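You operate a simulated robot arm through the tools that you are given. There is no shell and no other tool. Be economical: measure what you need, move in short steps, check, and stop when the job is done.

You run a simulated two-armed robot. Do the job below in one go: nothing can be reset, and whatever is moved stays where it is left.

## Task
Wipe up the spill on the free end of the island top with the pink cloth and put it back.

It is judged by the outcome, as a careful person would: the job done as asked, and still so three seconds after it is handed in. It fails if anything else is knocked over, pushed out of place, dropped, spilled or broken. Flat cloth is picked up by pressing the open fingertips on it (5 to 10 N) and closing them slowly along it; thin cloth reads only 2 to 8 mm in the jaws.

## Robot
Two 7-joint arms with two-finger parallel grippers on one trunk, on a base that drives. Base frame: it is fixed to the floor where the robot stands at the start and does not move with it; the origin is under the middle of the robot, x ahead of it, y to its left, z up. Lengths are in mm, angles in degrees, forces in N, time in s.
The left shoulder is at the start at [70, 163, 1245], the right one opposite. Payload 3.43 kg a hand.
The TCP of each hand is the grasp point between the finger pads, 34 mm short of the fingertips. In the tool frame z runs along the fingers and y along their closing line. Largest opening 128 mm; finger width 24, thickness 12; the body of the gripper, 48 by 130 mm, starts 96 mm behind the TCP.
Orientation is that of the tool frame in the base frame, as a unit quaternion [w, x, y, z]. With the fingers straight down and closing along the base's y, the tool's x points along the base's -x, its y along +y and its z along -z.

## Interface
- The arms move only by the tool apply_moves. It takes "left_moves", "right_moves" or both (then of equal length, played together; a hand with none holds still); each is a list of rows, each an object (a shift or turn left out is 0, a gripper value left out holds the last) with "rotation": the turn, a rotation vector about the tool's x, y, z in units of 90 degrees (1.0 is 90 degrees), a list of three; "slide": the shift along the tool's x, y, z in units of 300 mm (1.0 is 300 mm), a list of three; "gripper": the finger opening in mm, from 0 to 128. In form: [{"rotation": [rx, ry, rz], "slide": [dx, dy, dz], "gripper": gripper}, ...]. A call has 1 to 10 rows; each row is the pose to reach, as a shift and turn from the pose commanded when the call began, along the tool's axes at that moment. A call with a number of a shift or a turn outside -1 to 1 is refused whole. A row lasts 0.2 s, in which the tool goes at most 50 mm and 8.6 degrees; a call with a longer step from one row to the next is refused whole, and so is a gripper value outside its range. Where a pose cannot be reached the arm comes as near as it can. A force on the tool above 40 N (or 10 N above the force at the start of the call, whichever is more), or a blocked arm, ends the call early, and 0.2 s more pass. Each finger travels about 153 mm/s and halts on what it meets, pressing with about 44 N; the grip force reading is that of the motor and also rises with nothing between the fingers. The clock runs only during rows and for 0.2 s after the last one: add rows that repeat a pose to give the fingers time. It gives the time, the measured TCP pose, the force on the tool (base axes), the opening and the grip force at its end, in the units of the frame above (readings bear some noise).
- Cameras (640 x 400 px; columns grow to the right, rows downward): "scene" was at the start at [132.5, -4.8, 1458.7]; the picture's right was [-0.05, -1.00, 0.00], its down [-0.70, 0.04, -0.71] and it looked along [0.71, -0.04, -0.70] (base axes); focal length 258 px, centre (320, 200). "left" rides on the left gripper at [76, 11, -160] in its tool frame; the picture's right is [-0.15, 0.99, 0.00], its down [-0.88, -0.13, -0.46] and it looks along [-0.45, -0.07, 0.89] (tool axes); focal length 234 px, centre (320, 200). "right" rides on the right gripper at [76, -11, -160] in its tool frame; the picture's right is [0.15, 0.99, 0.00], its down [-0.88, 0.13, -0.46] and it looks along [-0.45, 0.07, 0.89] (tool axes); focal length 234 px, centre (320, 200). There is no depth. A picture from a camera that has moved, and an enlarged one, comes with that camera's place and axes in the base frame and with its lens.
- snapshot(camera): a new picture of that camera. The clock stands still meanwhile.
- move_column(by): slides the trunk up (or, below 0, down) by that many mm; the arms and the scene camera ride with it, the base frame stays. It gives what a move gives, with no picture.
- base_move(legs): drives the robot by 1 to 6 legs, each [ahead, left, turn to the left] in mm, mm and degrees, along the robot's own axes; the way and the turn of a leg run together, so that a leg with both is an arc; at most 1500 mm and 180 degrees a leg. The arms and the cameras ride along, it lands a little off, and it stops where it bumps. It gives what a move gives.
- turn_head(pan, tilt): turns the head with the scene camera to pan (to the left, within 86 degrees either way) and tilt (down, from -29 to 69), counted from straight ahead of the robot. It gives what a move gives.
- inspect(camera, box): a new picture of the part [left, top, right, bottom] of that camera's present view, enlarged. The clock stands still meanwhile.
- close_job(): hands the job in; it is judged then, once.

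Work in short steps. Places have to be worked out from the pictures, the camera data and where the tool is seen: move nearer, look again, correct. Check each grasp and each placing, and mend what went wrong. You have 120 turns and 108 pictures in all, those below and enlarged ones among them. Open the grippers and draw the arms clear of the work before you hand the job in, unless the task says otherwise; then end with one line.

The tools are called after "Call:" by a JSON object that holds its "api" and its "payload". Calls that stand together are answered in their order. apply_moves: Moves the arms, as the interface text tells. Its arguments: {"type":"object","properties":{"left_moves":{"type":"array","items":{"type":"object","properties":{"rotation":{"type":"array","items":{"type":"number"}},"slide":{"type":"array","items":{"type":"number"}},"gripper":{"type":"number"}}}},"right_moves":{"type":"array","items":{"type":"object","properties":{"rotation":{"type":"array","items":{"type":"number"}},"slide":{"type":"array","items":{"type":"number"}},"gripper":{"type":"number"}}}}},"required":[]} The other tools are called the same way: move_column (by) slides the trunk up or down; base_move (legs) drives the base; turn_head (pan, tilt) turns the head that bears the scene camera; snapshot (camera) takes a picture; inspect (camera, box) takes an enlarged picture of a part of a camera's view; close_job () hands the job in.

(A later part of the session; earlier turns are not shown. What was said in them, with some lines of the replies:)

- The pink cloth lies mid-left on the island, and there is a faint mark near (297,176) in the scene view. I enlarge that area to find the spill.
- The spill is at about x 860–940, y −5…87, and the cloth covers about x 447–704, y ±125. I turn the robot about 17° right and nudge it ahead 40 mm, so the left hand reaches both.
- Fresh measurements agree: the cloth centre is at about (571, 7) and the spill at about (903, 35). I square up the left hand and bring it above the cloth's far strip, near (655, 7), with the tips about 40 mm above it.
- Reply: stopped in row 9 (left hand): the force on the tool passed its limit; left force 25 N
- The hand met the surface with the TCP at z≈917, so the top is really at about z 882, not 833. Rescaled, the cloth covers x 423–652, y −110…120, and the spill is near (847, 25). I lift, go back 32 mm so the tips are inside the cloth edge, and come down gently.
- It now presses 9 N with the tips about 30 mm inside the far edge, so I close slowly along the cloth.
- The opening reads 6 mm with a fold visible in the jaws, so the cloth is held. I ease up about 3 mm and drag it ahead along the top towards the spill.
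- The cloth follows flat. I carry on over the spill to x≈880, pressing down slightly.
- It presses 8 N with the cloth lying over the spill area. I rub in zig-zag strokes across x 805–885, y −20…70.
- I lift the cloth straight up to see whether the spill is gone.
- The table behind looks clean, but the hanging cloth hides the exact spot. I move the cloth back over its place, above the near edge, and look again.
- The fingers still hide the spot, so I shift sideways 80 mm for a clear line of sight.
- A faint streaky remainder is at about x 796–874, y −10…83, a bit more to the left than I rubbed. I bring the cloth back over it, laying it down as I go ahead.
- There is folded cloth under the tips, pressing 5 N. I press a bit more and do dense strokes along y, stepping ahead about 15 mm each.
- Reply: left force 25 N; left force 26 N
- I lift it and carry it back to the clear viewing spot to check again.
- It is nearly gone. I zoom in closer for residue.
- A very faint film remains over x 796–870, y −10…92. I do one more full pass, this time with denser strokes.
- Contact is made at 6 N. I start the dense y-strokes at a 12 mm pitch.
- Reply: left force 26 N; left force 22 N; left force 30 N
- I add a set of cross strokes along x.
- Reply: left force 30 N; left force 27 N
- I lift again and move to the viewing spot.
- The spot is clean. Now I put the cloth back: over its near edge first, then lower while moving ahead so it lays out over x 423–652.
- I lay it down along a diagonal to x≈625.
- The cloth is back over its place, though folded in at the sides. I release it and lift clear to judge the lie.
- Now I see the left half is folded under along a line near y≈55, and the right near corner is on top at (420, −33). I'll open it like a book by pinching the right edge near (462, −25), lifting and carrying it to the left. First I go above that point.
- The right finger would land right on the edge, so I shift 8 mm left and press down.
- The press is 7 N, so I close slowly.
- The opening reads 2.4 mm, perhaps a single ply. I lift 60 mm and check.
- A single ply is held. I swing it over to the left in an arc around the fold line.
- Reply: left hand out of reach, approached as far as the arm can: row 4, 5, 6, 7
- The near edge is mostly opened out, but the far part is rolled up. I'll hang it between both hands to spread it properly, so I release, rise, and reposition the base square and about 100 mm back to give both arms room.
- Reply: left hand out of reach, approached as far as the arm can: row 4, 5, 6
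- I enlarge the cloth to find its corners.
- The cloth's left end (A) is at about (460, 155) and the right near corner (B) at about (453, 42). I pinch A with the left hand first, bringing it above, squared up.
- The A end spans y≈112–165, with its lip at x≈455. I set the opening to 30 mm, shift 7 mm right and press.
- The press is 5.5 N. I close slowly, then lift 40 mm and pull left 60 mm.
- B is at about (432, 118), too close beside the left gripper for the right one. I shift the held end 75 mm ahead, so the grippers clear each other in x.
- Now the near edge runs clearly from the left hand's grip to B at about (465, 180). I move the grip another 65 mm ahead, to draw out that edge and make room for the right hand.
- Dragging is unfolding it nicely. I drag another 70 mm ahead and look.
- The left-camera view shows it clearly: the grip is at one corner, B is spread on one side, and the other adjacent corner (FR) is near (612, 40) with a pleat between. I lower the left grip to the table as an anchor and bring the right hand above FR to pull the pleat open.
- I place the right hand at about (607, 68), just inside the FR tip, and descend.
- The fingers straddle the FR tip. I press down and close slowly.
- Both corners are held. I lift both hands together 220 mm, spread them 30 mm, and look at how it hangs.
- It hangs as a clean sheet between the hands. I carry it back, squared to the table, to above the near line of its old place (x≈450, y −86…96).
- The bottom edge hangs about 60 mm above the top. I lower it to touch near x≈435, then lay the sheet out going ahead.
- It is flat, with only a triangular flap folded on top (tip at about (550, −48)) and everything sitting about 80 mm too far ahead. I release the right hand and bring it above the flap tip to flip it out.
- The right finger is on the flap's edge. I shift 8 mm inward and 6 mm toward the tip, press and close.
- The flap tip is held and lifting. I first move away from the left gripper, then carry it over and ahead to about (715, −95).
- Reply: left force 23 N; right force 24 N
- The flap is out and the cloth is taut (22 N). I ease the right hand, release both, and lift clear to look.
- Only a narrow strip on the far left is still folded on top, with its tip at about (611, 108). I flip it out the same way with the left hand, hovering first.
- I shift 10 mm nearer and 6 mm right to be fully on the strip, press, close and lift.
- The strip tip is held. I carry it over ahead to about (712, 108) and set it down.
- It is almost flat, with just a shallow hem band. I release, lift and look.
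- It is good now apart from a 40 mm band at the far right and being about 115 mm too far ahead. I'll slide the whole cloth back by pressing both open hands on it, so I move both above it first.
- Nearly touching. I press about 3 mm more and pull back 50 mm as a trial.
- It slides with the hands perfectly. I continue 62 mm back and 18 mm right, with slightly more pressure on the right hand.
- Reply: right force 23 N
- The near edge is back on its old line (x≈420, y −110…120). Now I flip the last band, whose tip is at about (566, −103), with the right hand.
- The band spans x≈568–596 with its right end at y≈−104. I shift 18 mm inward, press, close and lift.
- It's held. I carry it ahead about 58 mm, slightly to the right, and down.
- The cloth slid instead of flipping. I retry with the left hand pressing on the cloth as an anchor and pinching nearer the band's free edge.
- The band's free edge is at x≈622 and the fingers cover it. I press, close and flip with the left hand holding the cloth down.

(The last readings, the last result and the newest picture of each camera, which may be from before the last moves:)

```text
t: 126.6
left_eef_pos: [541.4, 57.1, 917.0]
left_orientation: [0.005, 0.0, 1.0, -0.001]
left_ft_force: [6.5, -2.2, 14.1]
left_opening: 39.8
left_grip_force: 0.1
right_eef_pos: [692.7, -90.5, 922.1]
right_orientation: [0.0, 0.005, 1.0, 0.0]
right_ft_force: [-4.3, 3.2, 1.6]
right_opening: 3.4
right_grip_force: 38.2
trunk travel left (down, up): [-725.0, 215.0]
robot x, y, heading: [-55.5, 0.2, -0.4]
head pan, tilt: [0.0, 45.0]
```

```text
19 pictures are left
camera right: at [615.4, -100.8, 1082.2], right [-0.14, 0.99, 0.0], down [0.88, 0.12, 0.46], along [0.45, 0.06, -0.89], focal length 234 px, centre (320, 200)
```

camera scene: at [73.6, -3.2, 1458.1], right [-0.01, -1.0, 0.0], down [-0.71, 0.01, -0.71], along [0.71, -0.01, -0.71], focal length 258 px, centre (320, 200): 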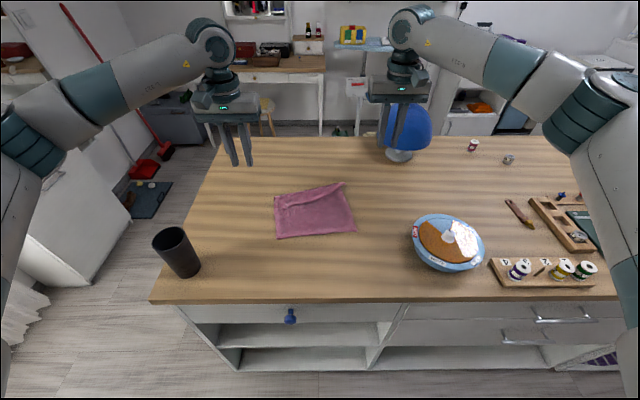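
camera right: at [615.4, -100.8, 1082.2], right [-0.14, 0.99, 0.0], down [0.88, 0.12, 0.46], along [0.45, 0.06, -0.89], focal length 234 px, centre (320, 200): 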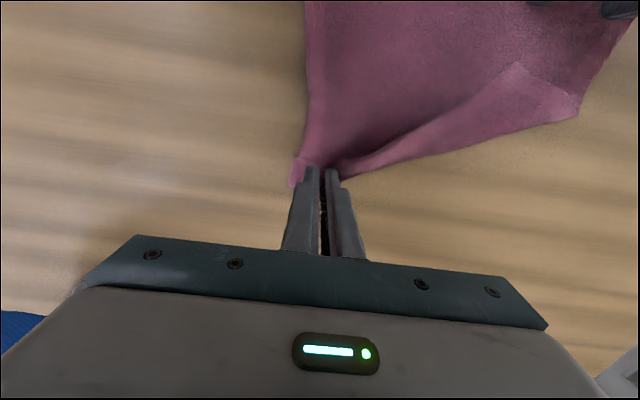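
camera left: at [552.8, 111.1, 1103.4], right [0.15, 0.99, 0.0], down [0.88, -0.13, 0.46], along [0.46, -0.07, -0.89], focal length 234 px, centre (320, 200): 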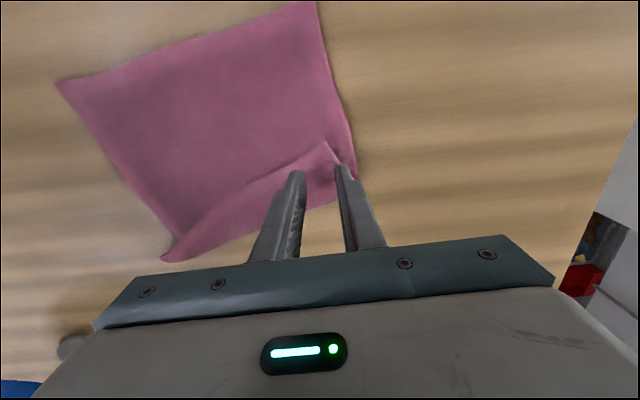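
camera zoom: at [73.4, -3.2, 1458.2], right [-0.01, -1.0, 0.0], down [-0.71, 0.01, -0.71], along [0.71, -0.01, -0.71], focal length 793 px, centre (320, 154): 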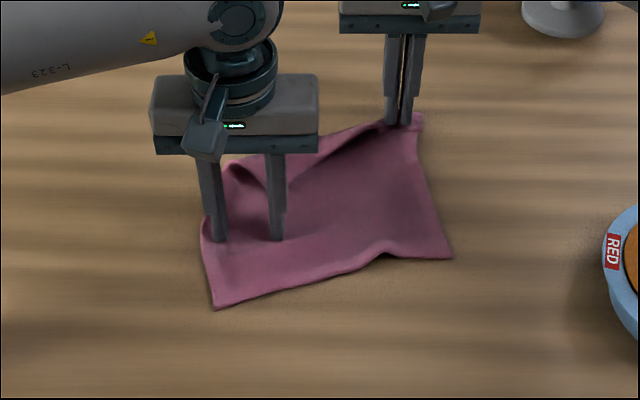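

The right corner is now flat, but the pull refolded the far-left strip (tip at about (585, 40)). With the right hand staying as an anchor, I bring the left hand over that tip.

Call:
{"api": "apply_moves", "payload": {"left_moves": [{"slide": [0, 0, -0.1], "gripper": 26}, {"slide": [-0.1, -0.015, -0.12]}, {"slide": [-0.19, -0.03, -0.12]}, {"slide": [-0.19, -0.03, -0.08]}]}}

Call:
{"api": "snapshot", "payload": {"camera": "left"}}

Call:
{"api": "inspect", "payload": {"camera": "scene", "box": [220, 150, 420, 280]}}

```text
t: 127.6
left_eef_pos: [599.7, 49.3, 941.5]
left_orientation: [0.004, -0.001, 1.0, -0.001]
left_ft_force: [-0.8, -0.4, 0.4]
left_opening: 26.0
left_grip_force: 0.1
right_eef_pos: [692.4, -92.5, 921.9]
right_orientation: [0.001, 0.005, 1.0, 0.0]
right_ft_force: [0.5, -0.9, 2.7]
right_opening: 3.1
right_grip_force: 37.6
trunk travel left (down, up): [-725.0, 215.0]
robot x, y, heading: [-59.8, -3.4, -0.4]
head pan, tilt: [0.0, 45.0]
```

```text
18 pictures are left
camera left: at [522.6, 61.3, 1098.9], right [0.15, 0.99, 0.0], down [0.88, -0.13, 0.46], along [0.46, -0.07, -0.89], focal length 234 px, centre (320, 200)
```

left: 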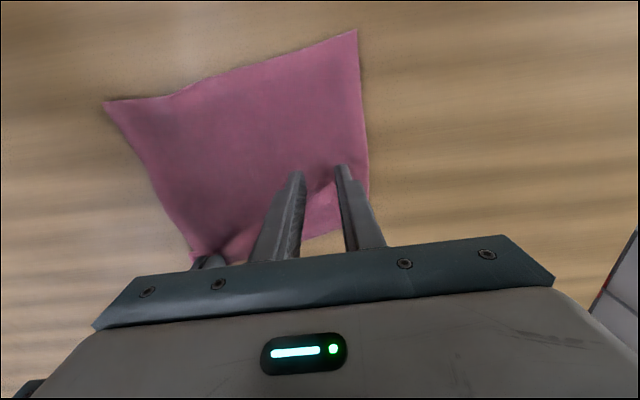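

```text
3.08 times, centred on (320, 215) of scene
camera zoom: at [74.8, -2.7, 1458.0], right [-0.01, -1.0, 0.0], down [-0.71, 0.01, -0.71], along [0.71, -0.01, -0.71], focal length 793 px, centre (320, 154)
```

zoom: 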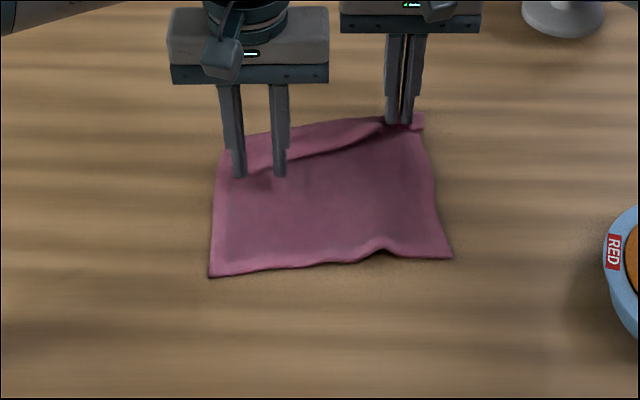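

The cloth has sprung ahead a little, so the strip tip is now at about (612, 65). I move to (628, 60), press, close and lift.

Call:
{"api": "apply_moves", "payload": {"left_moves": [{"slide": [-0.093, 0.035, 0.0], "gripper": 26}, {"slide": [-0.093, 0.035, 0.045]}, {"slide": [-0.093, 0.035, 0.064], "gripper": 24}, {"slide": [-0.093, 0.035, 0.066], "gripper": 19}, {"slide": [-0.093, 0.035, 0.066], "gripper": 14}, {"slide": [-0.093, 0.035, 0.066], "gripper": 9}, {"slide": [-0.093, 0.035, 0.066], "gripper": 5}, {"slide": [-0.093, 0.035, 0.066], "gripper": 2}, {"slide": [-0.093, 0.035, 0.066], "gripper": 0}, {"slide": [-0.093, 0.035, 0.066], "gripper": 0}]}}

Call:
{"api": "apply_moves", "payload": {"left_moves": [{"slide": [0, 0, -0.06], "gripper": 0}, {"slide": [0, 0, -0.1]}, {"slide": [0, 0, -0.1]}]}}

Call:
{"api": "inspect", "payload": {"camera": "scene", "box": [220, 150, 420, 280]}}

```text
t: 129.8
left_eef_pos: [626.3, 59.4, 920.9]
left_orientation: [0.003, 0.0, 1.0, -0.002]
left_ft_force: [-0.4, -1.2, 2.9]
left_opening: 3.3
left_grip_force: 37.8
right_eef_pos: [692.4, -92.3, 921.6]
right_orientation: [0.0, 0.005, 1.0, 0.0]
right_ft_force: [0.6, 0.7, 2.6]
right_opening: 3.4
right_grip_force: 38.0
trunk travel left (down, up): [-725.0, 215.0]
robot x, y, heading: [-55.1, 0.7, -0.8]
head pan, tilt: [0.0, 45.0]
```

```text
t: 130.6
left_eef_pos: [626.3, 60.4, 950.6]
left_orientation: [0.004, 0.0, 1.0, -0.001]
left_ft_force: [0.9, -1.5, -0.5]
left_opening: 3.1
left_grip_force: 38.0
right_eef_pos: [691.7, -89.5, 921.3]
right_orientation: [-0.001, 0.004, 1.0, 0.0]
right_ft_force: [0.1, 0.2, 2.4]
right_opening: 3.3
right_grip_force: 38.1
trunk travel left (down, up): [-725.0, 215.0]
robot x, y, heading: [-58.4, -2.4, -0.5]
head pan, tilt: [0.0, 45.0]
```

```text
3.08 times, centred on (320, 215) of scene
camera zoom: at [74.8, -3.2, 1458.0], right [-0.01, -1.0, 0.0], down [-0.71, 0.01, -0.71], along [0.71, -0.01, -0.71], focal length 793 px, centre (320, 154)
```

zoom: 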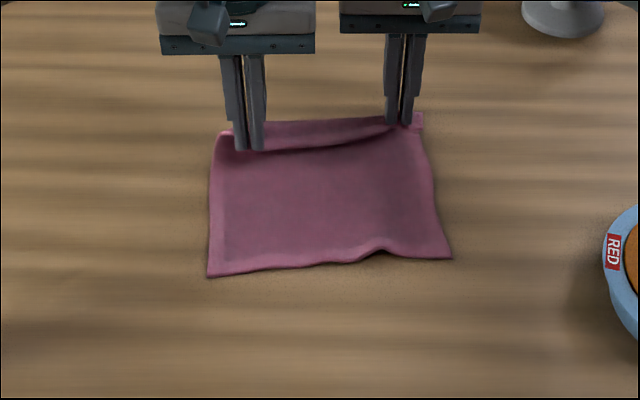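

Held. I carry it ahead to about (694, 88), which straightens the far edge between both hands.

Call:
{"api": "apply_moves", "payload": {"left_moves": [{"slide": [-0.08, 0.03, -0.02], "gripper": 0}, {"slide": [-0.15, 0.06, 0.0]}, {"slide": [-0.2, 0.08, 0.04]}, {"slide": [-0.225, 0.095, 0.09]}, {"slide": [-0.228, 0.1, 0.095]}]}}

Call:
{"api": "inspect", "payload": {"camera": "scene", "box": [220, 150, 420, 280]}}

```text
t: 131.8
left_eef_pos: [695.1, 87.4, 922.5]
left_orientation: [0.004, 0.001, 1.0, -0.003]
left_ft_force: [-1.2, -14.2, 0.5]
left_opening: 3.5
left_grip_force: 37.8
right_eef_pos: [693.0, -89.9, 921.9]
right_orientation: [0.0, 0.003, 1.0, 0.002]
right_ft_force: [0.6, 11.8, 1.3]
right_opening: 3.4
right_grip_force: 37.7
trunk travel left (down, up): [-725.0, 215.0]
robot x, y, heading: [-61.9, -1.2, -0.4]
head pan, tilt: [0.0, 45.0]
```

```text
3.08 times, centred on (320, 215) of scene
camera zoom: at [74.4, -3.4, 1458.0], right [-0.01, -1.0, 0.0], down [-0.71, 0.01, -0.71], along [0.71, -0.01, -0.71], focal length 793 px, centre (320, 154)
```

zoom: 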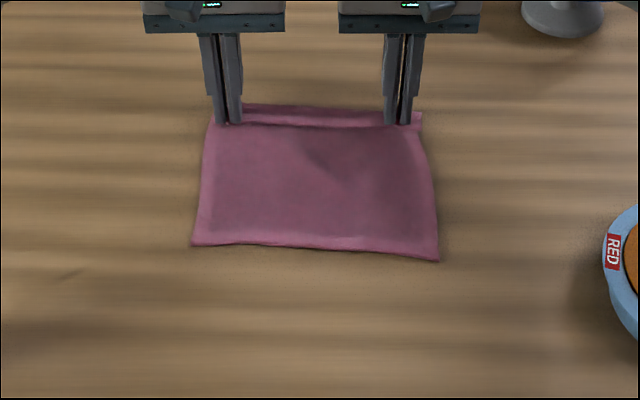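

It is nicely square and flat now. I release both hands, hop them back to x≈600, and set them down to slide the cloth back about 100 mm.

Call:
{"api": "apply_moves", "payload": {"left_moves": [{"gripper": 8, "slide": [0, -0.01, 0]}, {"gripper": 20, "slide": [0, -0.01, 0]}, {"gripper": 30, "slide": [0, -0.01, -0.02]}, {"slide": [0, -0.01, -0.12], "gripper": 36}, {"slide": [0.1, -0.015, -0.15], "gripper": 40}, {"slide": [0.22, -0.02, -0.15]}, {"slide": [0.31, -0.02, -0.12]}, {"slide": [0.31, -0.02, -0.03]}, {"slide": [0.31, -0.02, 0.0]}, {"slide": [0.31, -0.02, 0.01]}], "right_moves": [{"gripper": 8, "slide": [0, 0.01, 0]}, {"gripper": 20, "slide": [0, 0.01, 0]}, {"gripper": 30, "slide": [0, 0.01, -0.02]}, {"slide": [0, 0.01, -0.12], "gripper": 36}, {"slide": [0.1, 0.015, -0.15], "gripper": 40}, {"slide": [0.22, 0.02, -0.15]}, {"slide": [0.31, 0.02, -0.12]}, {"slide": [0.31, 0.02, -0.03]}, {"slide": [0.31, 0.02, 0.0]}, {"slide": [0.31, 0.02, 0.01]}]}}

Call:
{"api": "inspect", "payload": {"camera": "scene", "box": [220, 150, 420, 280]}}

```text
t: 134.0
left_eef_pos: [602.1, 82.1, 918.7]
left_orientation: [0.004, 0.0, 1.0, -0.002]
left_ft_force: [-0.6, -0.6, 2.8]
left_opening: 40.1
left_grip_force: 0.0
right_eef_pos: [600.3, -85.8, 917.7]
right_orientation: [-0.001, 0.005, 1.0, 0.0]
right_ft_force: [-0.2, -0.5, 3.0]
right_opening: 39.9
right_grip_force: 0.1
trunk travel left (down, up): [-725.0, 215.0]
robot x, y, heading: [-56.7, 0.6, -0.4]
head pan, tilt: [0.0, 45.0]
```

```text
3.08 times, centred on (320, 215) of scene
camera zoom: at [74.7, -3.3, 1458.1], right [-0.01, -1.0, 0.0], down [-0.71, 0.01, -0.71], along [0.71, -0.01, -0.71], focal length 793 px, centre (320, 154)
```

zoom: 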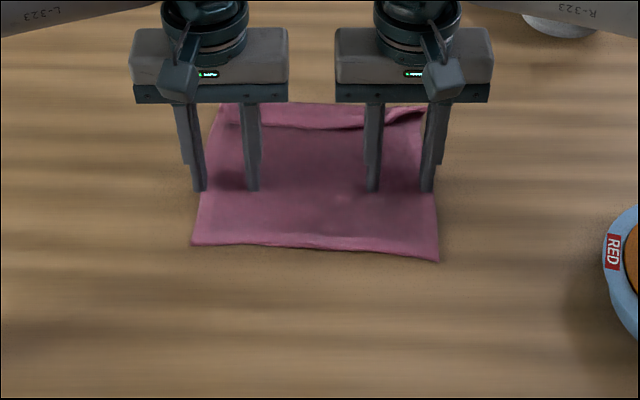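

Light contact. I press and slide back about 100 mm, slightly more on the left to square it up.

Call:
{"api": "apply_moves", "payload": {"left_moves": [{"slide": [0, 0, 0.012]}, {"slide": [0.03, 0, 0.016]}, {"slide": [0.08, 0, 0.016]}, {"slide": [0.135, 0, 0.016]}, {"slide": [0.19, 0, 0.016]}, {"slide": [0.245, 0, 0.016]}, {"slide": [0.3, 0, 0.016]}, {"slide": [0.355, 0, 0.016]}, {"slide": [0.355, 0, -0.02]}, {"slide": [0.355, 0, -0.15]}], "right_moves": [{"slide": [0, 0, 0.012]}, {"slide": [0.03, 0, 0.016]}, {"slide": [0.075, 0, 0.016]}, {"slide": [0.125, 0, 0.016]}, {"slide": [0.175, 0, 0.016]}, {"slide": [0.22, 0, 0.016]}, {"slide": [0.265, 0, 0.016]}, {"slide": [0.31, 0, 0.016]}, {"slide": [0.31, 0, -0.02]}, {"slide": [0.31, 0, -0.15]}]}}

Call:
{"api": "apply_moves", "payload": {"left_moves": [{"slide": [0, 0.08, -0.12]}, {"slide": [0, 0.16, -0.24]}, {"slide": [0, 0.25, -0.36]}, {"slide": [0, 0.3, -0.48]}, {"slide": [0, 0.3, -0.6]}, {"slide": [0, 0.3, -0.65]}], "right_moves": [{"slide": [0, -0.08, -0.12]}, {"slide": [0, -0.16, -0.24]}, {"slide": [0, -0.25, -0.36]}, {"slide": [0, -0.3, -0.48]}, {"slide": [0, -0.3, -0.6]}, {"slide": [0, -0.3, -0.65]}]}}

Call:
{"api": "snapshot", "payload": {"camera": "scene"}}

Call:
{"api": "inspect", "payload": {"camera": "scene", "box": [220, 150, 420, 280]}}

```text
t: 136.2
left_eef_pos: [493.8, 84.4, 963.0]
left_orientation: [0.003, -0.001, 1.0, -0.001]
left_ft_force: [-1.5, -0.3, 0.7]
left_opening: 40.2
left_grip_force: 0.0
right_eef_pos: [503.4, -85.8, 963.0]
right_orientation: [0.0, 0.004, 1.0, -0.001]
right_ft_force: [-0.4, -0.1, 0.1]
right_opening: 39.9
right_grip_force: 0.0
trunk travel left (down, up): [-725.0, 215.0]
robot x, y, heading: [-61.1, -3.9, -0.3]
head pan, tilt: [0.0, 45.0]
```

```text
t: 137.6
left_eef_pos: [496.9, 176.5, 1156.8]
left_orientation: [0.004, -0.001, 1.0, -0.001]
left_ft_force: [0.3, -0.1, 0.7]
left_opening: 40.1
left_grip_force: 0.1
right_eef_pos: [507.4, -176.8, 1157.1]
right_orientation: [0.0, 0.006, 1.0, 0.0]
right_ft_force: [0.7, 0.4, 0.4]
right_opening: 39.8
right_grip_force: 0.0
trunk travel left (down, up): [-725.0, 215.0]
robot x, y, heading: [-54.7, -0.1, -0.4]
head pan, tilt: [0.0, 45.0]
```

```text
13 pictures are left
camera scene: at [75.1, -3.4, 1457.9], right [-0.01, -1.0, 0.0], down [-0.71, 0.01, -0.71], along [0.71, -0.01, -0.71], focal length 258 px, centre (320, 200)
```

scene: 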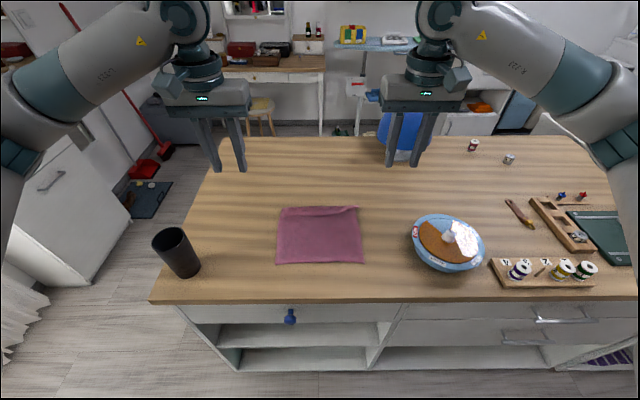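

```text
3.08 times, centred on (320, 215) of scene
camera zoom: at [75.1, -3.4, 1457.9], right [-0.01, -1.0, 0.0], down [-0.71, 0.01, -0.71], along [0.71, -0.01, -0.71], focal length 793 px, centre (320, 154)
```

zoom: 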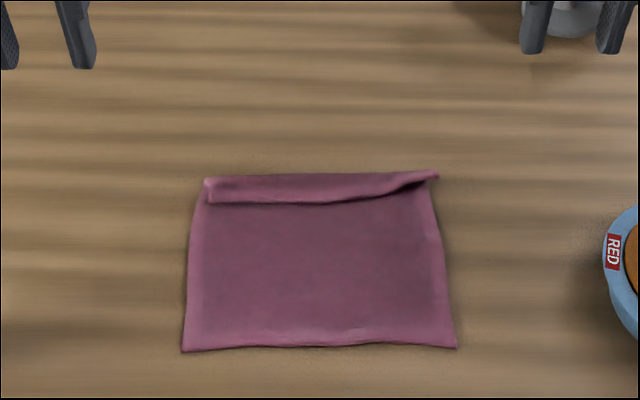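

The cloth is back on its original spot, square and flat apart from a thin folded hem. One last close look at the wiped spot.

Call:
{"api": "inspect", "payload": {"camera": "scene", "box": [260, 135, 360, 200]}}

```text
6.15 times, centred on (310, 168) of scene
camera zoom: at [75.1, -3.4, 1457.9], right [-0.01, -1.0, 0.0], down [-0.71, 0.01, -0.71], along [0.71, -0.01, -0.71], focal length 1585 px, centre (382, 400)
```

zoom: 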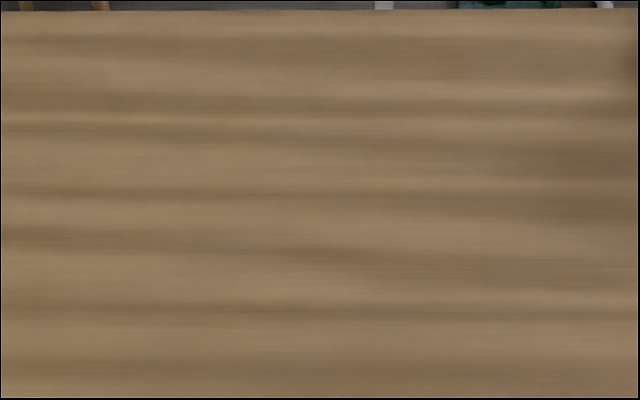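

The top is clean, the cloth is back, and both arms are raised clear with the grippers open 40 mm. I open them fully and hand in.

Call:
{"api": "apply_moves", "payload": {"left_moves": [{"gripper": 70}, {"gripper": 100}, {"gripper": 110}], "right_moves": [{"gripper": 70}, {"gripper": 100}, {"gripper": 110}]}}

Call:
{"api": "close_job", "payload": {}}

```text
t: 138.4
left_eef_pos: [494.9, 176.1, 1156.3]
left_orientation: [0.003, 0.0, 1.0, -0.001]
left_ft_force: [0.7, -0.4, -0.4]
left_opening: 109.9
left_grip_force: 0.2
right_eef_pos: [508.1, -174.9, 1158.0]
right_orientation: [0.0, 0.004, 1.0, 0.0]
right_ft_force: [0.3, -1.1, 0.3]
right_opening: 110.2
right_grip_force: 0.1
trunk travel left (down, up): [-725.0, 215.0]
robot x, y, heading: [-61.4, -2.0, -0.4]
head pan, tilt: [0.0, 45.0]
```

```text
The job is handed in.
```

The spill is wiped up with no trace left in the last close-up, and the pink cloth is back in its place, flipped over and flat except for a fold of roughly 25 mm along its far edge; nothing else looks disturbed.
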